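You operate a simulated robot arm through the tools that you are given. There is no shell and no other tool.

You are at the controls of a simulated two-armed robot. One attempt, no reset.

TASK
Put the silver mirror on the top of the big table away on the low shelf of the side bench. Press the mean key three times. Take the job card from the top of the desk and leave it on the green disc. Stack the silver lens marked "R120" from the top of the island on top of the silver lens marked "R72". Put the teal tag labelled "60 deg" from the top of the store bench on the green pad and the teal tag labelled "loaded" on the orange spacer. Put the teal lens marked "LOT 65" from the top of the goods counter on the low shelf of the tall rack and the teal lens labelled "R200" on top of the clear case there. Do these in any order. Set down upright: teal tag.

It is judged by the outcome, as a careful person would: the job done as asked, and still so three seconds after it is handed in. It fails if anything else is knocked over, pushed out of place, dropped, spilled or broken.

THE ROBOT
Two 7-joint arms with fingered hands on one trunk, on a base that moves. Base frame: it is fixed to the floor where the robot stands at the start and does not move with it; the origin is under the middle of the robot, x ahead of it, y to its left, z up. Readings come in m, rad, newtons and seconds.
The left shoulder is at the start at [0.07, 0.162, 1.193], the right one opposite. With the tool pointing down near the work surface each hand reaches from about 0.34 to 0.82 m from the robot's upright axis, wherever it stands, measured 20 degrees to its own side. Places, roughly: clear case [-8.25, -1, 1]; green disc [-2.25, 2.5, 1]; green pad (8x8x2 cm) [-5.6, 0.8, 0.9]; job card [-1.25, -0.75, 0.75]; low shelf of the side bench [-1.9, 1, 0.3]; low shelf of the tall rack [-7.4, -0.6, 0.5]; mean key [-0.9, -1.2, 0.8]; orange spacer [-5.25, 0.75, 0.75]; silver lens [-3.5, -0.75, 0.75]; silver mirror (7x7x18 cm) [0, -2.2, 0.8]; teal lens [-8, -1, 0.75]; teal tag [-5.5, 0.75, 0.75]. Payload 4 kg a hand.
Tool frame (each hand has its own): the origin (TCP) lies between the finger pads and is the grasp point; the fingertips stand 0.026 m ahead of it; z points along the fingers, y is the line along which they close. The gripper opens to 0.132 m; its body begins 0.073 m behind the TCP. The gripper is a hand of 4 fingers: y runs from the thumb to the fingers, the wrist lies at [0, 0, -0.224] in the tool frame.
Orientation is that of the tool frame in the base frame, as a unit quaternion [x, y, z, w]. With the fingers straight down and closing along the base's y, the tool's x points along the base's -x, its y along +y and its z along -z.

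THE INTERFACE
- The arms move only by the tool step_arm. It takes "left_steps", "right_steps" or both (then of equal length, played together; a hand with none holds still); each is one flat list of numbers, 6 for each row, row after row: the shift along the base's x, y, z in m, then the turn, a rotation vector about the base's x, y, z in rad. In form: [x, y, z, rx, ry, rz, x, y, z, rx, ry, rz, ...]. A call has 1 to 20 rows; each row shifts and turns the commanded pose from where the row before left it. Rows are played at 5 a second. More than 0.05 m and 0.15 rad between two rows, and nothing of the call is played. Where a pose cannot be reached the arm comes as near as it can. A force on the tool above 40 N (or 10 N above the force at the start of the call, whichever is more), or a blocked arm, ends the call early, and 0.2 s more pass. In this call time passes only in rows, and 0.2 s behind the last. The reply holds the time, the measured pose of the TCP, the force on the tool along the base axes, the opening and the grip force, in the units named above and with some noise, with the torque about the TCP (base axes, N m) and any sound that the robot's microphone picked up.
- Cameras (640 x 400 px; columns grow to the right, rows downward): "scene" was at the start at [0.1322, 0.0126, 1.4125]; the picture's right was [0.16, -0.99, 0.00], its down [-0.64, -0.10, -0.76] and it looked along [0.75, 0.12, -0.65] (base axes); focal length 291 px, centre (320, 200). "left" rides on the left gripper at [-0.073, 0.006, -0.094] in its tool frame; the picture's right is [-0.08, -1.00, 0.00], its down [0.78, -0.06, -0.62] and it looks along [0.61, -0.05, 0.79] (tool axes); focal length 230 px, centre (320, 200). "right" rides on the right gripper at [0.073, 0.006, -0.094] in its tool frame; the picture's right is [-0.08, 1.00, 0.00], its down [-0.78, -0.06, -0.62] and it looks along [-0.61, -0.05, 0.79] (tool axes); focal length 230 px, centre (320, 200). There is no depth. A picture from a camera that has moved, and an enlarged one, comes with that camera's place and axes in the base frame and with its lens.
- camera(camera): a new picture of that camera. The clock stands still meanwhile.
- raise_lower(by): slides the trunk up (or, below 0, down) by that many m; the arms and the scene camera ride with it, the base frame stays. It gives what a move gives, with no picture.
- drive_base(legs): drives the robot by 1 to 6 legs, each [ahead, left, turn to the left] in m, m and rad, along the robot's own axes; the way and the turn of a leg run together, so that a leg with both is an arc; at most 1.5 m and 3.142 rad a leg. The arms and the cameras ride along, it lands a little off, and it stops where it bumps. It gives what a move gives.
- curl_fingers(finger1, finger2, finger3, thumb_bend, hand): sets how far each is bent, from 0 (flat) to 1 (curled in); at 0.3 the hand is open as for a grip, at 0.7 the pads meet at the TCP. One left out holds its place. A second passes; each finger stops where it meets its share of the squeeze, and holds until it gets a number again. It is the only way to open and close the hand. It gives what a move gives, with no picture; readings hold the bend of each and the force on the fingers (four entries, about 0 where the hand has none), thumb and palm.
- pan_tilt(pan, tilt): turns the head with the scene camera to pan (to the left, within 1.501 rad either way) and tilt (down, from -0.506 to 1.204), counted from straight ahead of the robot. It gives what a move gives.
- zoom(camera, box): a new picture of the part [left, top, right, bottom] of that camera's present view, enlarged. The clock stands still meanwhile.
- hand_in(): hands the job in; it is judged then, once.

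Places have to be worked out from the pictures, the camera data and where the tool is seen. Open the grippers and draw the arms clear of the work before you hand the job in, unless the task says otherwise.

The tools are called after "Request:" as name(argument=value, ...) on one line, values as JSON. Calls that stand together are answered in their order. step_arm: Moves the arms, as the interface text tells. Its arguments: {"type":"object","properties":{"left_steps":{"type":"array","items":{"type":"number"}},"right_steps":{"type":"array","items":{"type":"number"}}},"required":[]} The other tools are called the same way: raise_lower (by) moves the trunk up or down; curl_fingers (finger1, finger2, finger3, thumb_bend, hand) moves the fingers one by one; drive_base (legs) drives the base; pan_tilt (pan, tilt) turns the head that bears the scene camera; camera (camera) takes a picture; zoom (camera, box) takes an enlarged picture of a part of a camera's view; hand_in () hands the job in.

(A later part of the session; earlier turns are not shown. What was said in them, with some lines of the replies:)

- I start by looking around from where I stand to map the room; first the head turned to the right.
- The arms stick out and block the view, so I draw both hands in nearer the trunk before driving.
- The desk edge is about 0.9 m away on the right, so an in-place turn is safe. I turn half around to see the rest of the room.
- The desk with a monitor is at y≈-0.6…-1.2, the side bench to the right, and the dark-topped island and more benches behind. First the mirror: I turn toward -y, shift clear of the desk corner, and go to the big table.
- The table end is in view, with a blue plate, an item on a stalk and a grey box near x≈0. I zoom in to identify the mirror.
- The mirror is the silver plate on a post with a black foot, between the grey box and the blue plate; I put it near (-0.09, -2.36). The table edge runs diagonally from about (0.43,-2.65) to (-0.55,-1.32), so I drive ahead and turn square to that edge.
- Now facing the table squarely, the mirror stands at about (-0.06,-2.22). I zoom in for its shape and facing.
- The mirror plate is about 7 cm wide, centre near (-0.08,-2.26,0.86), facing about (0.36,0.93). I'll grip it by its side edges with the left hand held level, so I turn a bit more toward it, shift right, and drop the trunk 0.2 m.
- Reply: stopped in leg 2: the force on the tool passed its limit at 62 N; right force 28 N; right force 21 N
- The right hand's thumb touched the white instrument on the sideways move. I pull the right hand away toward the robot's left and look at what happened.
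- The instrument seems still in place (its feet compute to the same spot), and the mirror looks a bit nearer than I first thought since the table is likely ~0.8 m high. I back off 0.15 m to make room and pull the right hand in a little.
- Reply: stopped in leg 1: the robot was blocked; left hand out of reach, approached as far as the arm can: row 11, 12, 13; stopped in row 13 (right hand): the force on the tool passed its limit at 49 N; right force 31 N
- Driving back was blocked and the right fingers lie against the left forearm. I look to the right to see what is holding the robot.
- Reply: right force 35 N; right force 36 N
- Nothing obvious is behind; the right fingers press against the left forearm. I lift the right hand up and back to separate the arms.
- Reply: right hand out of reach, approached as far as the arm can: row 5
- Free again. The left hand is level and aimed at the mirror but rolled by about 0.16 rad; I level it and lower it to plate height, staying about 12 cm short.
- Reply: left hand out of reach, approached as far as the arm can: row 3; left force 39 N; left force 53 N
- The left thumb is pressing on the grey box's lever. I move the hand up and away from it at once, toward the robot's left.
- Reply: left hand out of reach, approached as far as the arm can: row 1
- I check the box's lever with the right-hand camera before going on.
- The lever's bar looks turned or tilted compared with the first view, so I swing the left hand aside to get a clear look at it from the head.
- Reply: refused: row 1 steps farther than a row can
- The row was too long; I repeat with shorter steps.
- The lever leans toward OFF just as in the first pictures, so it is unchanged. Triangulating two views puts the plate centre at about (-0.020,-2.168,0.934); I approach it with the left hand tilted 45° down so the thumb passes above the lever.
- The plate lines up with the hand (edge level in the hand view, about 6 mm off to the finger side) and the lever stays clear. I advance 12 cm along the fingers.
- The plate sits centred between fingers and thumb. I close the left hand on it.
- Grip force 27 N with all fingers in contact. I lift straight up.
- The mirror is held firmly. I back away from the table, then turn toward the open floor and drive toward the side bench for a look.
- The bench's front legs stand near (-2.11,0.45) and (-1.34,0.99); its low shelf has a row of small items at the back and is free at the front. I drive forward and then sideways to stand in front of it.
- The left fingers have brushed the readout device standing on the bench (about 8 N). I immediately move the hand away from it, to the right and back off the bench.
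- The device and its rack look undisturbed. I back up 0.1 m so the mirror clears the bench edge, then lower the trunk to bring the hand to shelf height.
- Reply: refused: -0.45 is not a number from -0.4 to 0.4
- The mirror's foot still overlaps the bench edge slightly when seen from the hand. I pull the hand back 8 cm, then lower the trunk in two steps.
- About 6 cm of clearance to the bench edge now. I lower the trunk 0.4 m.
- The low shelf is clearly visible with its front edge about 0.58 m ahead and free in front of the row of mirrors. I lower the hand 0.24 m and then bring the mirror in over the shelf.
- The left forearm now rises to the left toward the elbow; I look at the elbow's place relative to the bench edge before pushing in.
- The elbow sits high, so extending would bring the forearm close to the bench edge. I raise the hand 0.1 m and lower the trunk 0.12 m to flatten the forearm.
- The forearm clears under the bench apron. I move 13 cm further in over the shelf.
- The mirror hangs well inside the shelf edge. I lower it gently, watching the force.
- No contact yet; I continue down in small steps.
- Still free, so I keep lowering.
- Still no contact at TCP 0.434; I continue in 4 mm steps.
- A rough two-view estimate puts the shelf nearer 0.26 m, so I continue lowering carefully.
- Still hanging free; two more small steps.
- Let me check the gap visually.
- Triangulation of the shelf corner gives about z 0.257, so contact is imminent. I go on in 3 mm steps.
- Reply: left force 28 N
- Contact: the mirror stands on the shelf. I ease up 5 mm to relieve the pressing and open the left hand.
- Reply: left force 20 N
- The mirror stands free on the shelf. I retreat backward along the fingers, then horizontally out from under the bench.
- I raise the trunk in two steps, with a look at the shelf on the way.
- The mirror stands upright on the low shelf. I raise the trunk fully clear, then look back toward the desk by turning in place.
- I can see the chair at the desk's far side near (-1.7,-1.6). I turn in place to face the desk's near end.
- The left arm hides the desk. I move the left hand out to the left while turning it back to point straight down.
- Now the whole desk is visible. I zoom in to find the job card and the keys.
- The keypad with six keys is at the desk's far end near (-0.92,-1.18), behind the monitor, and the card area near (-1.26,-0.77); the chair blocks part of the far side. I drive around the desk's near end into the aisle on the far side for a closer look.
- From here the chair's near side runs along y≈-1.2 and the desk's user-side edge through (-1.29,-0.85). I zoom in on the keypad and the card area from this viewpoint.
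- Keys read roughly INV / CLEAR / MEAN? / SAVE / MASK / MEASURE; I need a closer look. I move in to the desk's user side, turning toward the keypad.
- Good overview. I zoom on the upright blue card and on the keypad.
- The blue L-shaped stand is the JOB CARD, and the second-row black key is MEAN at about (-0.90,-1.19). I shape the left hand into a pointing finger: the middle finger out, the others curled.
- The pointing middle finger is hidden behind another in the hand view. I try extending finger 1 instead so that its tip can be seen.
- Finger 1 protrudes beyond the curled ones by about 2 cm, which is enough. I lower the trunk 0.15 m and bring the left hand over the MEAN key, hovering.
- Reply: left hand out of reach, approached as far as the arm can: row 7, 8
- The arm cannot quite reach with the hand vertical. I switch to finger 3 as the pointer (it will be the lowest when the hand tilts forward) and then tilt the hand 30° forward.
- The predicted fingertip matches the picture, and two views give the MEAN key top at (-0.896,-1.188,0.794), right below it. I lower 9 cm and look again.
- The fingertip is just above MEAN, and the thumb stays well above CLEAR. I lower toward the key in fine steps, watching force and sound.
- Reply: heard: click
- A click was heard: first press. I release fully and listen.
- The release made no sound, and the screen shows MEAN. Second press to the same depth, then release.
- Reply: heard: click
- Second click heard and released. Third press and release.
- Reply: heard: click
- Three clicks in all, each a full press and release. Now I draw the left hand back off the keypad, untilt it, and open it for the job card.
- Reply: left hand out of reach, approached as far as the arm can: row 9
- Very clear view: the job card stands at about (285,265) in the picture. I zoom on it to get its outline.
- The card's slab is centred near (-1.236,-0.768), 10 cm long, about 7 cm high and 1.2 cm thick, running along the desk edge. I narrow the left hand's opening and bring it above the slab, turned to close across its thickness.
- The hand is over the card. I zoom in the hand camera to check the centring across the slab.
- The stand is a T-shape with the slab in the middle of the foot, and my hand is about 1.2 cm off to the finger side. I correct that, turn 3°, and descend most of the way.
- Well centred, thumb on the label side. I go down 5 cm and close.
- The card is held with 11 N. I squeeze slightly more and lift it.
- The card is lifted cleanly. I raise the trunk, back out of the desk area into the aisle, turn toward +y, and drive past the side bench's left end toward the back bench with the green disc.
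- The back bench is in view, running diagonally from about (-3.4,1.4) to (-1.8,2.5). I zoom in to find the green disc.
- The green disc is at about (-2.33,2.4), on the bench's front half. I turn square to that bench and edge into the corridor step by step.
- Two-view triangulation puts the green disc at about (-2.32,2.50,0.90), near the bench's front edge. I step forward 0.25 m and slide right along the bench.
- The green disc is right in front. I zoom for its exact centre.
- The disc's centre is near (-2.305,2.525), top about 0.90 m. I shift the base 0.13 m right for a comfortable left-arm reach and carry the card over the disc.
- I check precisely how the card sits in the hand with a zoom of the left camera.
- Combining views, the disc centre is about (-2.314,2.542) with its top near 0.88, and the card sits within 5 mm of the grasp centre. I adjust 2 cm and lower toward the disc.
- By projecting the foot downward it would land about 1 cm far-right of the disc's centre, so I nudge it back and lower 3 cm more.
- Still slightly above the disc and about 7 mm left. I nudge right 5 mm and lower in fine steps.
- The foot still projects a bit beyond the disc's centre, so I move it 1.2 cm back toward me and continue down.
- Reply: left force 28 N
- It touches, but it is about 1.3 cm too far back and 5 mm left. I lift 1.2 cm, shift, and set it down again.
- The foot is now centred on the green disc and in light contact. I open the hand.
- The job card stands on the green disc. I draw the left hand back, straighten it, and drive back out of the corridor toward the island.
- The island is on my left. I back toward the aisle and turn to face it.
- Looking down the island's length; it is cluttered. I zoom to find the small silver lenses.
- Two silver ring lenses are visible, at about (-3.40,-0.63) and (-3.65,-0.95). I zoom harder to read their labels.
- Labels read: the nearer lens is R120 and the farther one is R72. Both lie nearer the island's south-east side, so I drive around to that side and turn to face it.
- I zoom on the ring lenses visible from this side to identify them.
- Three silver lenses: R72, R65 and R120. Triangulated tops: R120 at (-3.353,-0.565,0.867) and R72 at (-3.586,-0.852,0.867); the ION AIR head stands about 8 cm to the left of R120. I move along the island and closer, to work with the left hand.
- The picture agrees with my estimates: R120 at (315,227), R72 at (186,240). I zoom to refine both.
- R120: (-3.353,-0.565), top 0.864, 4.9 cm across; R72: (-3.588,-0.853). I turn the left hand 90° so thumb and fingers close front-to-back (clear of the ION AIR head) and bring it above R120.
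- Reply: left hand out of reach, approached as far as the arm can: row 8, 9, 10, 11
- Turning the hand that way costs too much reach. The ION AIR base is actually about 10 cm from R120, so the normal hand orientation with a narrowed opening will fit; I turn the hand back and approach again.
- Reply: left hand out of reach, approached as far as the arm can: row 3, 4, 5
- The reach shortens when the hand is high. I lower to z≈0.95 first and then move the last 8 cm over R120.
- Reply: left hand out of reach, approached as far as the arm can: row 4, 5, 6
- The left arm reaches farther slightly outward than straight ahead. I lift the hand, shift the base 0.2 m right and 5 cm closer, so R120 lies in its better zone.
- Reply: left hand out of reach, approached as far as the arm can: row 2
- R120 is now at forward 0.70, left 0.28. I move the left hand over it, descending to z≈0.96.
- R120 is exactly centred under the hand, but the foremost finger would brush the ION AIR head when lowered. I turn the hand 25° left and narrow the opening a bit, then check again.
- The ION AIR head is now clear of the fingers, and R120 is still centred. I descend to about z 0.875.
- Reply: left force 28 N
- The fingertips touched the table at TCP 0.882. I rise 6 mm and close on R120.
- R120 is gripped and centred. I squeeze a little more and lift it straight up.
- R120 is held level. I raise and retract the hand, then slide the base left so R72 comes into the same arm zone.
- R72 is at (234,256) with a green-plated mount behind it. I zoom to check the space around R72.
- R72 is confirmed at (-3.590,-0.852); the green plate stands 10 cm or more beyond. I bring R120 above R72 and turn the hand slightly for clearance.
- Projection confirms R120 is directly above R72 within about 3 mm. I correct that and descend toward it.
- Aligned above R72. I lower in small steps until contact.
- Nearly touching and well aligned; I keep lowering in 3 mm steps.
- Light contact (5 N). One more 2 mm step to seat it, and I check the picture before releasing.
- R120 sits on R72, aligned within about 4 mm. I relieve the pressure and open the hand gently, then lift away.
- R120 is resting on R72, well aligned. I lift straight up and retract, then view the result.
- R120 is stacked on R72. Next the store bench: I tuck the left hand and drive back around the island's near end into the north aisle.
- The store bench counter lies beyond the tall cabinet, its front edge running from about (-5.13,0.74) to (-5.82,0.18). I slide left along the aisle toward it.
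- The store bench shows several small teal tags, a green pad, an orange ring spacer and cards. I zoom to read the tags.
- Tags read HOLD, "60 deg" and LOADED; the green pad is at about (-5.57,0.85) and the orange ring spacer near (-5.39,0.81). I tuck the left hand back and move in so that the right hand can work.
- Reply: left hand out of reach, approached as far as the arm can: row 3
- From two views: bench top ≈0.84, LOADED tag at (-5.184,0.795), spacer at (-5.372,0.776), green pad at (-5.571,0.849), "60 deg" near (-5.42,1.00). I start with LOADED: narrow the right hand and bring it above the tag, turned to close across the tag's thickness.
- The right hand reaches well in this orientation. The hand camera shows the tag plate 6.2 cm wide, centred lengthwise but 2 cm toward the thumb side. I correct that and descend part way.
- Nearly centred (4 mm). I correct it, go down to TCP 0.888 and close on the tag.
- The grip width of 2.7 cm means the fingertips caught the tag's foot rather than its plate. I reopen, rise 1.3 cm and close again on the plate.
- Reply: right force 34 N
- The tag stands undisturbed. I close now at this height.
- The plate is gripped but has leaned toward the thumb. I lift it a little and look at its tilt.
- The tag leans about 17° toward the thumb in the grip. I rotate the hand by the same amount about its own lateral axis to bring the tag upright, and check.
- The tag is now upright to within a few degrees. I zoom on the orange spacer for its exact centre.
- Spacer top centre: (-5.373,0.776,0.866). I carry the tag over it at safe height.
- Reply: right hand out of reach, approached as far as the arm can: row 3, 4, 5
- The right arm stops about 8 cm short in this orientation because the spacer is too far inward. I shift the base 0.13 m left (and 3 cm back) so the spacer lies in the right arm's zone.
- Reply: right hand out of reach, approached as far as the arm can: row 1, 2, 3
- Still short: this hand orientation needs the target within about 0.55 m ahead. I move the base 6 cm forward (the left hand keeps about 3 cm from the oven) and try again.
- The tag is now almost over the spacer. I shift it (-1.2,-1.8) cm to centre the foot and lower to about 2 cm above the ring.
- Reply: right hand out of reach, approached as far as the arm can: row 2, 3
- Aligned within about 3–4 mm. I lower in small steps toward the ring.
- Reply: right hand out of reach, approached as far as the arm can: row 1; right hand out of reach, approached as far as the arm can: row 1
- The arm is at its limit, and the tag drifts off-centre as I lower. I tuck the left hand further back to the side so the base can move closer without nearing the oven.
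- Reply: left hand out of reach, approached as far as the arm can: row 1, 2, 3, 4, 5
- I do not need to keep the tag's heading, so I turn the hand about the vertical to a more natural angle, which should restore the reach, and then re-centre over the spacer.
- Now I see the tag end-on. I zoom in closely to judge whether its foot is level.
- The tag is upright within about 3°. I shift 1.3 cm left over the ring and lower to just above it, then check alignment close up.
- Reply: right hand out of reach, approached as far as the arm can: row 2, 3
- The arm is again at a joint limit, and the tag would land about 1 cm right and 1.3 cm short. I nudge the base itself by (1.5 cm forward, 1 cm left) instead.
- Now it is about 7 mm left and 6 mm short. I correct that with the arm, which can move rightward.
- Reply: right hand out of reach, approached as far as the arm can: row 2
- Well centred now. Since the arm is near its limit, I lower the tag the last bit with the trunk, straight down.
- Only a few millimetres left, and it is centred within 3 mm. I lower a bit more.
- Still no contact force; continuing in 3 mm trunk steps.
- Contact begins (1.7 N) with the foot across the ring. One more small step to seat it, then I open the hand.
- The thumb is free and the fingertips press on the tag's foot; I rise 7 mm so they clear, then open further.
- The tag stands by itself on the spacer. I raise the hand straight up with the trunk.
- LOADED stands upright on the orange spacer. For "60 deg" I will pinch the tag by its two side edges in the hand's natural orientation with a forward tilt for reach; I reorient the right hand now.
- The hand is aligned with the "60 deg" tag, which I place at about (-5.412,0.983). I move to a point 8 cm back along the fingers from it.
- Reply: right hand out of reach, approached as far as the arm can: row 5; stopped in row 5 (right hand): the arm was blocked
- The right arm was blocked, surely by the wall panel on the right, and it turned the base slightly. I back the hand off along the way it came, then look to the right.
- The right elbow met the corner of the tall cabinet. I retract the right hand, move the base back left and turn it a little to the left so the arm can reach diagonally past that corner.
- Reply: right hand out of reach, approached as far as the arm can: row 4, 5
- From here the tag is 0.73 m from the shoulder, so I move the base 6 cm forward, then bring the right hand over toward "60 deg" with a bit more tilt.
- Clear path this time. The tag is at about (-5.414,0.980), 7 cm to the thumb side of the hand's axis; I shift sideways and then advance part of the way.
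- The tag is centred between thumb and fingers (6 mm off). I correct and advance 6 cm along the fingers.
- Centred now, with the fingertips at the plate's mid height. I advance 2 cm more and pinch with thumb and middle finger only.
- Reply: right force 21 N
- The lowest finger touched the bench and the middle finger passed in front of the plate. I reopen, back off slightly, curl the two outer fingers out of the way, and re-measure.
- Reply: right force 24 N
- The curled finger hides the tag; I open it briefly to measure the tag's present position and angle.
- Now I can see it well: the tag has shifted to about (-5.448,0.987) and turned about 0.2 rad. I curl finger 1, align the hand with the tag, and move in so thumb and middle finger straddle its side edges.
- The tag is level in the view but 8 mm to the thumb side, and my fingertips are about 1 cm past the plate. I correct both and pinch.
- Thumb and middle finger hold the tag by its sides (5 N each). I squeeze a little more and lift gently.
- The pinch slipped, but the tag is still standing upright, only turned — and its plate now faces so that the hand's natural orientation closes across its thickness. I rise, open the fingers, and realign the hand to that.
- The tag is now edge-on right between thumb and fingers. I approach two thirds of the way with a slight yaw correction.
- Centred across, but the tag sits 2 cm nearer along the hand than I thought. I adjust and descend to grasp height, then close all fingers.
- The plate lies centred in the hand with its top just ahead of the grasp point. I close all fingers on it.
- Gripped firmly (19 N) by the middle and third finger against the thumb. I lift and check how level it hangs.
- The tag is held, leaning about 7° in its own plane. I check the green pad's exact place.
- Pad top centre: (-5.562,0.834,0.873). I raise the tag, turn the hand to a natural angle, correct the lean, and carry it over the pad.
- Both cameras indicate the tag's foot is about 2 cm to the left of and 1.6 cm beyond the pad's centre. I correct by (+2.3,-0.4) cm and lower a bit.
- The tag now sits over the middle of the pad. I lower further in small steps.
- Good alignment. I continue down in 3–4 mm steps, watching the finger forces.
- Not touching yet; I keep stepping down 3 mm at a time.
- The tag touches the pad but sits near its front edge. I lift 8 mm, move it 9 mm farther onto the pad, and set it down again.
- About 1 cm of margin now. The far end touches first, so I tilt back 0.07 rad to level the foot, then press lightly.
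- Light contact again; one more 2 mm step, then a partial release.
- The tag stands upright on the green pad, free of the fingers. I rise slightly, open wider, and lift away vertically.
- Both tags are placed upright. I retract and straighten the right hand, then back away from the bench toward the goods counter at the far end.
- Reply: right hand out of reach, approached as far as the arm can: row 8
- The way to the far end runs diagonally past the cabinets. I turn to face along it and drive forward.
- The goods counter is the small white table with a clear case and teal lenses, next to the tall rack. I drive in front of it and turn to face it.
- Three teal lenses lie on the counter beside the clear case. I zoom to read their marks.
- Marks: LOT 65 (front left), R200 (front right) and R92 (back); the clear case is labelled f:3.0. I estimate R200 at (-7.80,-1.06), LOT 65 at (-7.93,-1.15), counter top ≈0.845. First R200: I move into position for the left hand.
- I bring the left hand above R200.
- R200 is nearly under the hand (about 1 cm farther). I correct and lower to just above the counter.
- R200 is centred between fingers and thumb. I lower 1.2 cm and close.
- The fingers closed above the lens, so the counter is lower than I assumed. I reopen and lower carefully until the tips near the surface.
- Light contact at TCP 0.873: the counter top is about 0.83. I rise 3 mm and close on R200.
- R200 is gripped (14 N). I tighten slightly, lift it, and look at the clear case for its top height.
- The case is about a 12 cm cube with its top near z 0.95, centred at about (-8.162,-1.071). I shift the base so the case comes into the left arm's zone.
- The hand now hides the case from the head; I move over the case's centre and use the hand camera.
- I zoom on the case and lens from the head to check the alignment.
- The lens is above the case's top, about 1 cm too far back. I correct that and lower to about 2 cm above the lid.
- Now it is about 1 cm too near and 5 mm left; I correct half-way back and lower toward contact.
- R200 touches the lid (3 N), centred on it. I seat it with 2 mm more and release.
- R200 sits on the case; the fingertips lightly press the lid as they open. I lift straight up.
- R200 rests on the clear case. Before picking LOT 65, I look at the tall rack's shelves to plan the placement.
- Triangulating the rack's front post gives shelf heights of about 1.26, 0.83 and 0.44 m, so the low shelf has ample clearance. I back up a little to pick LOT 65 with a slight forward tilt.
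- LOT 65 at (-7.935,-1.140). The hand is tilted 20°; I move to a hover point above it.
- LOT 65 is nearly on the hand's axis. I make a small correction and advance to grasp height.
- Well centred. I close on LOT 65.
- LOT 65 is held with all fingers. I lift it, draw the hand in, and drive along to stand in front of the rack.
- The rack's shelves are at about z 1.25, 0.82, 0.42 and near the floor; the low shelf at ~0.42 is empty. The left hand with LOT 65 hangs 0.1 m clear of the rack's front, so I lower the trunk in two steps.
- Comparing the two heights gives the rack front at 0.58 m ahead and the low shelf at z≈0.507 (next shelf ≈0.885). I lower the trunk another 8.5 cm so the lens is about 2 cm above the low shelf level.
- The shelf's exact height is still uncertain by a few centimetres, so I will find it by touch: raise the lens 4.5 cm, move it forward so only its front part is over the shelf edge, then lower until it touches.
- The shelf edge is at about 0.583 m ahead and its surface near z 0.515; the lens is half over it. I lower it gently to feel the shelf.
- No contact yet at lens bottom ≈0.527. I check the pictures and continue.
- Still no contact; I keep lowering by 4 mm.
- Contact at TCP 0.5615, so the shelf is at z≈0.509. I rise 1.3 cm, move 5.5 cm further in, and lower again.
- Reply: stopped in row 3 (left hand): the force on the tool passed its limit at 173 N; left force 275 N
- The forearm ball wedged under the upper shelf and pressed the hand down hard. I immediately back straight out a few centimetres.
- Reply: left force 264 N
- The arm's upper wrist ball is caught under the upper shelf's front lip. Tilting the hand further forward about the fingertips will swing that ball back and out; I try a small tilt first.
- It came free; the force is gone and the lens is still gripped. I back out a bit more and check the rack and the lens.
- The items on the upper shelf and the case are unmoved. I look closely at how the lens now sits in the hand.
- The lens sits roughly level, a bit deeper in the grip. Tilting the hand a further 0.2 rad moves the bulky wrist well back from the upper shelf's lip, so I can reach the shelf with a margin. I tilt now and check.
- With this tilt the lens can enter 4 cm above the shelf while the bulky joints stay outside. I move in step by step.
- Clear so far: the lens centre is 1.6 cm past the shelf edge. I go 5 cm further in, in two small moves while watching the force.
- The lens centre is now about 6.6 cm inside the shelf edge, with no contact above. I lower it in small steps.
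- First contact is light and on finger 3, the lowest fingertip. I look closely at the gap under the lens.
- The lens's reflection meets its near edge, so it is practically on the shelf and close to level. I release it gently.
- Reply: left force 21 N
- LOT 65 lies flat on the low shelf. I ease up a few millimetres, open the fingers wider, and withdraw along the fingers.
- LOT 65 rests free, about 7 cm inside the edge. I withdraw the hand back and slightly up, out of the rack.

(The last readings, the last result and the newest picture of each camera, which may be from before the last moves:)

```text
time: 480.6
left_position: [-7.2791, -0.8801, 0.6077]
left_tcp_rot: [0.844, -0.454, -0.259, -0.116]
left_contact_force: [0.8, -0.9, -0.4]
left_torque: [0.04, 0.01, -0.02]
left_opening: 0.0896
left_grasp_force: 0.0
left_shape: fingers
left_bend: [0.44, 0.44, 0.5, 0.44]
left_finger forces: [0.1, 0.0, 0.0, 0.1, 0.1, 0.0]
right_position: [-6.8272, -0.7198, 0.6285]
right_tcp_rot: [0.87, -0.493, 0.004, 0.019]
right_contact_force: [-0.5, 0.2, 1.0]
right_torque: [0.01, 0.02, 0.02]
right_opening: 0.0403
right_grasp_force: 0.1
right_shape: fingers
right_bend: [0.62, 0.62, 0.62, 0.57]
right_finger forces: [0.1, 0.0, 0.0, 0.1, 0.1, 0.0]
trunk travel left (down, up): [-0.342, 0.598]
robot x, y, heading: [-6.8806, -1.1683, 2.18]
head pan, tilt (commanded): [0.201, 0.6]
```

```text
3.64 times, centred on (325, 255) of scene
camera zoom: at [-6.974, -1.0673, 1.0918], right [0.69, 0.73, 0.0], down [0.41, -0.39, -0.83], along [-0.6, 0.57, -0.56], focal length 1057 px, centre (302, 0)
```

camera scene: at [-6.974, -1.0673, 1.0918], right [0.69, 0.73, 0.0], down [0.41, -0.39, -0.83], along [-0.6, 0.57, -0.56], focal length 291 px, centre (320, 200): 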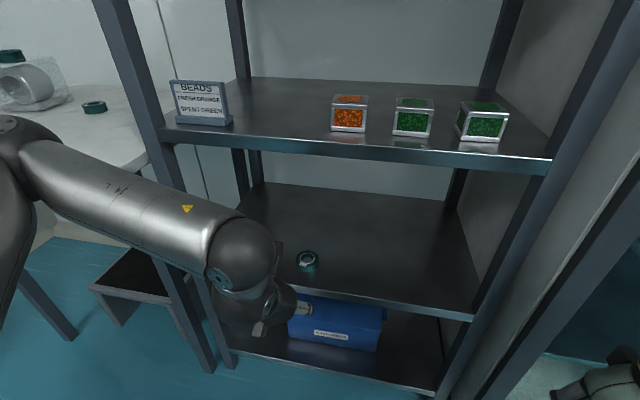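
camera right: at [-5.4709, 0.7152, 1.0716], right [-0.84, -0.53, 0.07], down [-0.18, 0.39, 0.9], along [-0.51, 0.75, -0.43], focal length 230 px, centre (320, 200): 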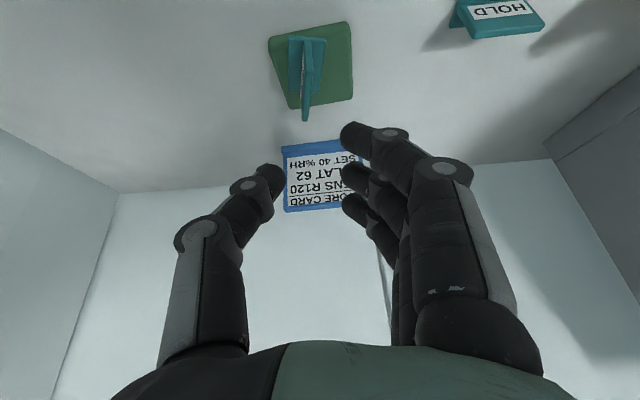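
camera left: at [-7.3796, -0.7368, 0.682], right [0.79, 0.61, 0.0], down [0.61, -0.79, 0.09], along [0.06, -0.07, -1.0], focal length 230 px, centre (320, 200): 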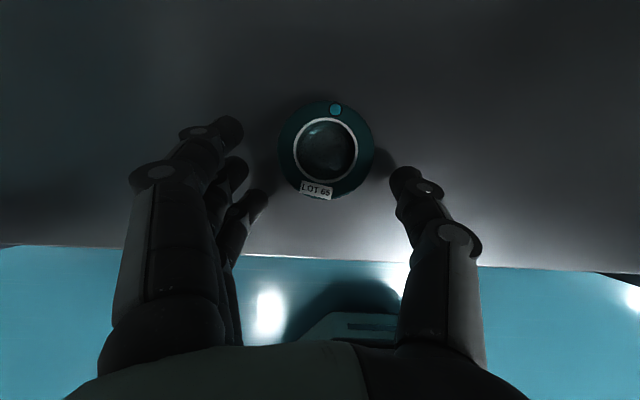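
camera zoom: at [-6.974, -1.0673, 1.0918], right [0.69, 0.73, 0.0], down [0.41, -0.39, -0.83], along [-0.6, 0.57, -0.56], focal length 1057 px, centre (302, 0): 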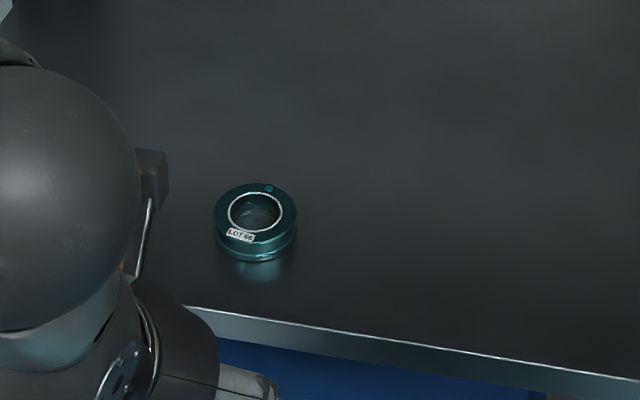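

LOT 65 lies flat on the low shelf. I back away from the rack, raise the trunk, open both hands, and take a last look at the counter and rack.

Request:
drive_base(legs=[[-0.3, 0, 0]])

Request:
raise_lower(by=0.35)

Request:
curl_fingers(hand="left", finger1=0.3, finger2=0.3, finger3=0.3, thumb_bend=0.3)

Request:
curl_fingers(hand="right", finger1=0.3, finger2=0.3, finger3=0.3, thumb_bend=0.3)

Request:
pan_tilt(pan=0.6, tilt=0.4)

Request:
camera(camera="scene")

```text
time: 482.7
left_position: [-7.1054, -1.125, 0.6067]
left_tcp_rot: [0.843, -0.456, -0.259, -0.117]
left_contact_force: [-0.2, 0.3, -0.2]
left_torque: [0.01, 0.02, -0.06]
left_opening: 0.0897
left_grasp_force: 0.0
left_shape: fingers
left_bend: [0.44, 0.44, 0.5, 0.44]
left_finger forces: [0.0, 0.1, 0.1, 0.1, 0.1, 0.1]
right_position: [-6.6543, -0.9663, 0.6284]
right_tcp_rot: [0.869, -0.494, 0.005, 0.018]
right_contact_force: [0.1, -0.3, 0.1]
right_torque: [0.01, 0.01, -0.01]
right_opening: 0.0401
right_grasp_force: 0.1
right_shape: fingers
right_bend: [0.62, 0.62, 0.62, 0.57]
right_finger forces: [0.0, 0.0, 0.0, 0.0, 0.0, 0.1]
trunk travel left (down, up): [-0.342, 0.598]
robot x, y, heading: [-6.7085, -1.4166, 2.184]
head pan, tilt (commanded): [0.201, 0.6]
```

```text
time: 486.1
left_position: [-7.105, -1.125, 0.9581]
left_tcp_rot: [0.844, -0.455, -0.259, -0.117]
left_contact_force: [0.1, 0.8, -1.0]
left_torque: [0.02, -0.03, 0.02]
left_opening: 0.0899
left_grasp_force: 0.1
left_shape: fingers
left_bend: [0.44, 0.44, 0.5, 0.44]
left_finger forces: [0.1, 0.0, 0.1, 0.0, 0.0, 0.0]
right_position: [-6.6538, -0.966, 0.978]
right_tcp_rot: [0.869, -0.495, 0.006, 0.018]
right_contact_force: [-0.2, -0.1, -0.4]
right_torque: [0.01, -0.02, -0.04]
right_opening: 0.0404
right_grasp_force: 0.0
right_shape: fingers
right_bend: [0.62, 0.62, 0.62, 0.57]
right_finger forces: [0.0, 0.0, 0.1, 0.0, 0.1, 0.0]
trunk travel left (down, up): [-0.692, 0.248]
robot x, y, heading: [-6.7071, -1.4144, 2.177]
head pan, tilt (commanded): [0.201, 0.6]
```

```text
time: 487.1
left_position: [-7.1059, -1.1252, 0.9574]
left_tcp_rot: [0.844, -0.455, -0.259, -0.117]
left_contact_force: [0.3, -0.4, 0.9]
left_torque: [-0.01, 0.0, -0.05]
left_opening: 0.136
left_grasp_force: 0.0
left_shape: fingers
left_bend: [0.3, 0.3, 0.3, 0.3]
left_finger forces: [0.0, 0.1, 0.0, 0.1, 0.0, 0.0]
right_position: [-6.6547, -0.9666, 0.978]
right_tcp_rot: [0.869, -0.494, 0.006, 0.019]
right_contact_force: [0.4, 0.4, 0.7]
right_torque: [0.02, -0.02, 0.01]
right_opening: 0.04
right_grasp_force: 0.1
right_shape: fingers
right_bend: [0.62, 0.62, 0.62, 0.57]
right_finger forces: [0.1, 0.1, 0.0, 0.1, 0.0, 0.0]
trunk travel left (down, up): [-0.692, 0.248]
robot x, y, heading: [-6.7067, -1.4145, 2.177]
head pan, tilt (commanded): [0.201, 0.6]
```

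```text
time: 488.1
left_position: [-7.1068, -1.1243, 0.9573]
left_tcp_rot: [0.844, -0.455, -0.259, -0.116]
left_contact_force: [-0.6, 0.2, 0.1]
left_torque: [0.01, -0.03, -0.02]
left_opening: 0.1357
left_grasp_force: 0.1
left_shape: fingers
left_bend: [0.3, 0.3, 0.3, 0.3]
left_finger forces: [0.0, 0.0, 0.0, 0.1, 0.0, 0.0]
right_position: [-6.6542, -0.9663, 0.978]
right_tcp_rot: [0.87, -0.493, 0.005, 0.018]
right_contact_force: [0.1, -0.3, 0.1]
right_torque: [0.01, 0.02, -0.01]
right_opening: 0.1355
right_grasp_force: 0.1
right_shape: fingers
right_bend: [0.3, 0.3, 0.3, 0.3]
right_finger forces: [0.0, 0.0, 0.0, 0.0, 0.0, 0.0]
trunk travel left (down, up): [-0.692, 0.248]
robot x, y, heading: [-6.7058, -1.4116, 2.181]
head pan, tilt (commanded): [0.201, 0.6]
```

```text
time: 489.0
left_position: [-7.1062, -1.1241, 0.9572]
left_tcp_rot: [0.843, -0.456, -0.259, -0.117]
left_contact_force: [0.4, 0.3, 0.4]
left_torque: [0.01, 0.02, -0.02]
left_opening: 0.1355
left_grasp_force: 0.0
left_shape: fingers
left_bend: [0.3, 0.3, 0.3, 0.3]
left_finger forces: [0.1, 0.0, 0.0, 0.0, 0.0, 0.0]
right_position: [-6.655, -0.9662, 0.9779]
right_tcp_rot: [0.869, -0.494, 0.005, 0.018]
right_contact_force: [0.1, -0.1, -0.4]
right_torque: [0.02, 0.01, 0.02]
right_opening: 0.1359
right_grasp_force: 0.1
right_shape: fingers
right_bend: [0.3, 0.3, 0.3, 0.3]
right_finger forces: [0.0, 0.0, 0.0, 0.1, 0.1, 0.0]
trunk travel left (down, up): [-0.692, 0.248]
robot x, y, heading: [-6.7056, -1.4117, 2.179]
head pan, tilt (commanded): [0.6, 0.4]
```

```text
taken
camera scene: at [-6.8242, -1.3418, 1.46], right [0.35, 0.94, 0.0], down [0.36, -0.14, -0.92], along [-0.86, 0.33, -0.39], focal length 291 px, centre (320, 200)
```

scene: 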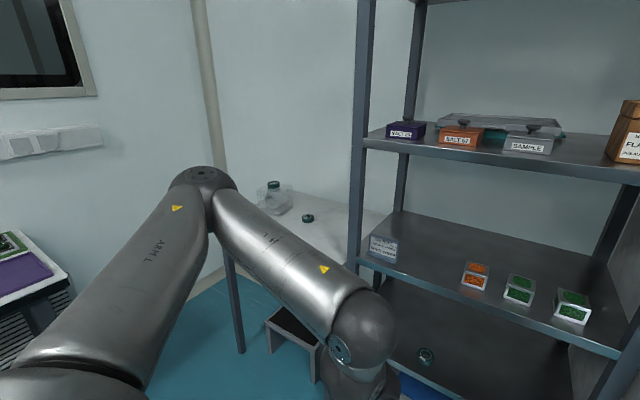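

The rack and counter look right. I zoom to confirm R200 on the case and LOT 65 on the shelf.

Request:
zoom(camera="scene", box=[245, 165, 335, 235])

Request:
zoom(camera="scene", box=[390, 320, 470, 380])

```text
5.71 times, centred on (290, 200) of scene
camera zoom: at [-6.8242, -1.3418, 1.46], right [0.35, 0.94, 0.0], down [0.36, -0.14, -0.92], along [-0.86, 0.33, -0.39], focal length 1661 px, centre (491, 200)
```

zoom: 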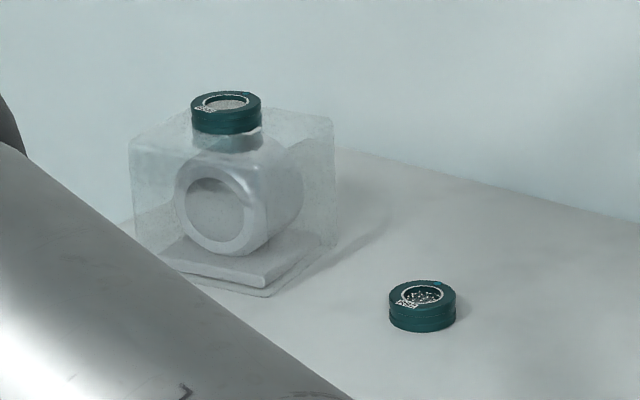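

```text
6.67 times, centred on (430, 350) of scene
camera zoom: at [-6.8242, -1.3418, 1.46], right [0.35, 0.94, 0.0], down [0.36, -0.14, -0.92], along [-0.86, 0.33, -0.39], focal length 1937 px, centre (-413, -800)
```

zoom: 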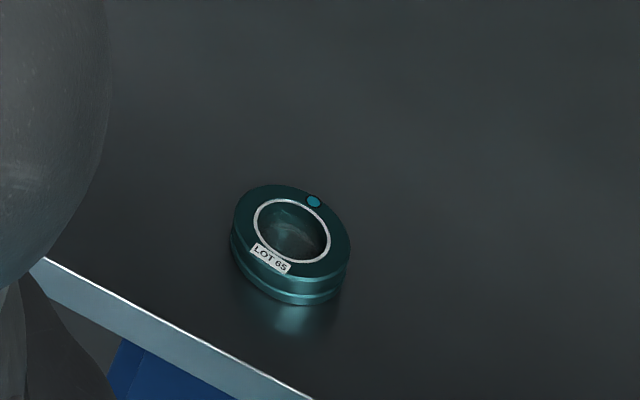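

R200 lies flat on the clear case and LOT 65 lies flat on the rack's low shelf. The other items were each confirmed in pictures when I set them down: mirror, three MEAN clicks, job card, R120 on R72, and both tags upright. Both hands are open and clear of the work, so I hand the job in.

One thing I could not verify: early on, my left fingers brushed the readout device on the side bench with about 8–16 N. It looked in place afterwards, but I had no close picture from before to compare with.

Request:
hand_in()

```text
The job is handed in.
```

I handed the job in with every step done as asked. The result of the judging was not shown to me.

| Task | Where it ended up |
|---|---|
| Silver mirror | Upright on the low shelf of the side bench |
| Mean key | Pressed three times; one click was heard for each press |
| Job card | Standing on the green disc |
| Silver lens R120 | On top of R72, a few millimetres off centre |
| Teal tag "60 deg" | Upright on the green pad |
| Teal tag "loaded" | Upright on the orange spacer, about 5 mm off centre |
| Teal lens LOT 65 | Flat on the low shelf of the tall rack, about 7 cm in from the edge |
| Teal lens R200 | Flat on top of the clear case |

I touched other things along the way:

- **White instrument on the big table:** my right thumb pushed against it (62 N) on a sideways move. Its feet measured in the same place afterwards.
- **Lever on the grey box on the big table:** my left thumb pressed on it (about 50 N) for a couple of seconds. Comparing pictures from before and after, the lever had not moved.
- **Readout device on the side bench:** my left fingers brushed it with 8–16 N. It looked in place afterwards, but I had no close earlier picture to compare, so it may have shifted a little.
- **"60 deg" tag:** my first two grips slipped, so it slid about 3 cm and turned on the store bench before I picked it up. It stayed upright throughout.
- **Tall cabinet by the store bench:** my right elbow blocked against its corner and turned the base slightly. I took the cabinet to be fixed and did not check it afterwards.
- **Tall rack:** my wrist wedged briefly under the upper shelf (about 275 N). The items on that shelf looked unmoved in pictures afterwards.
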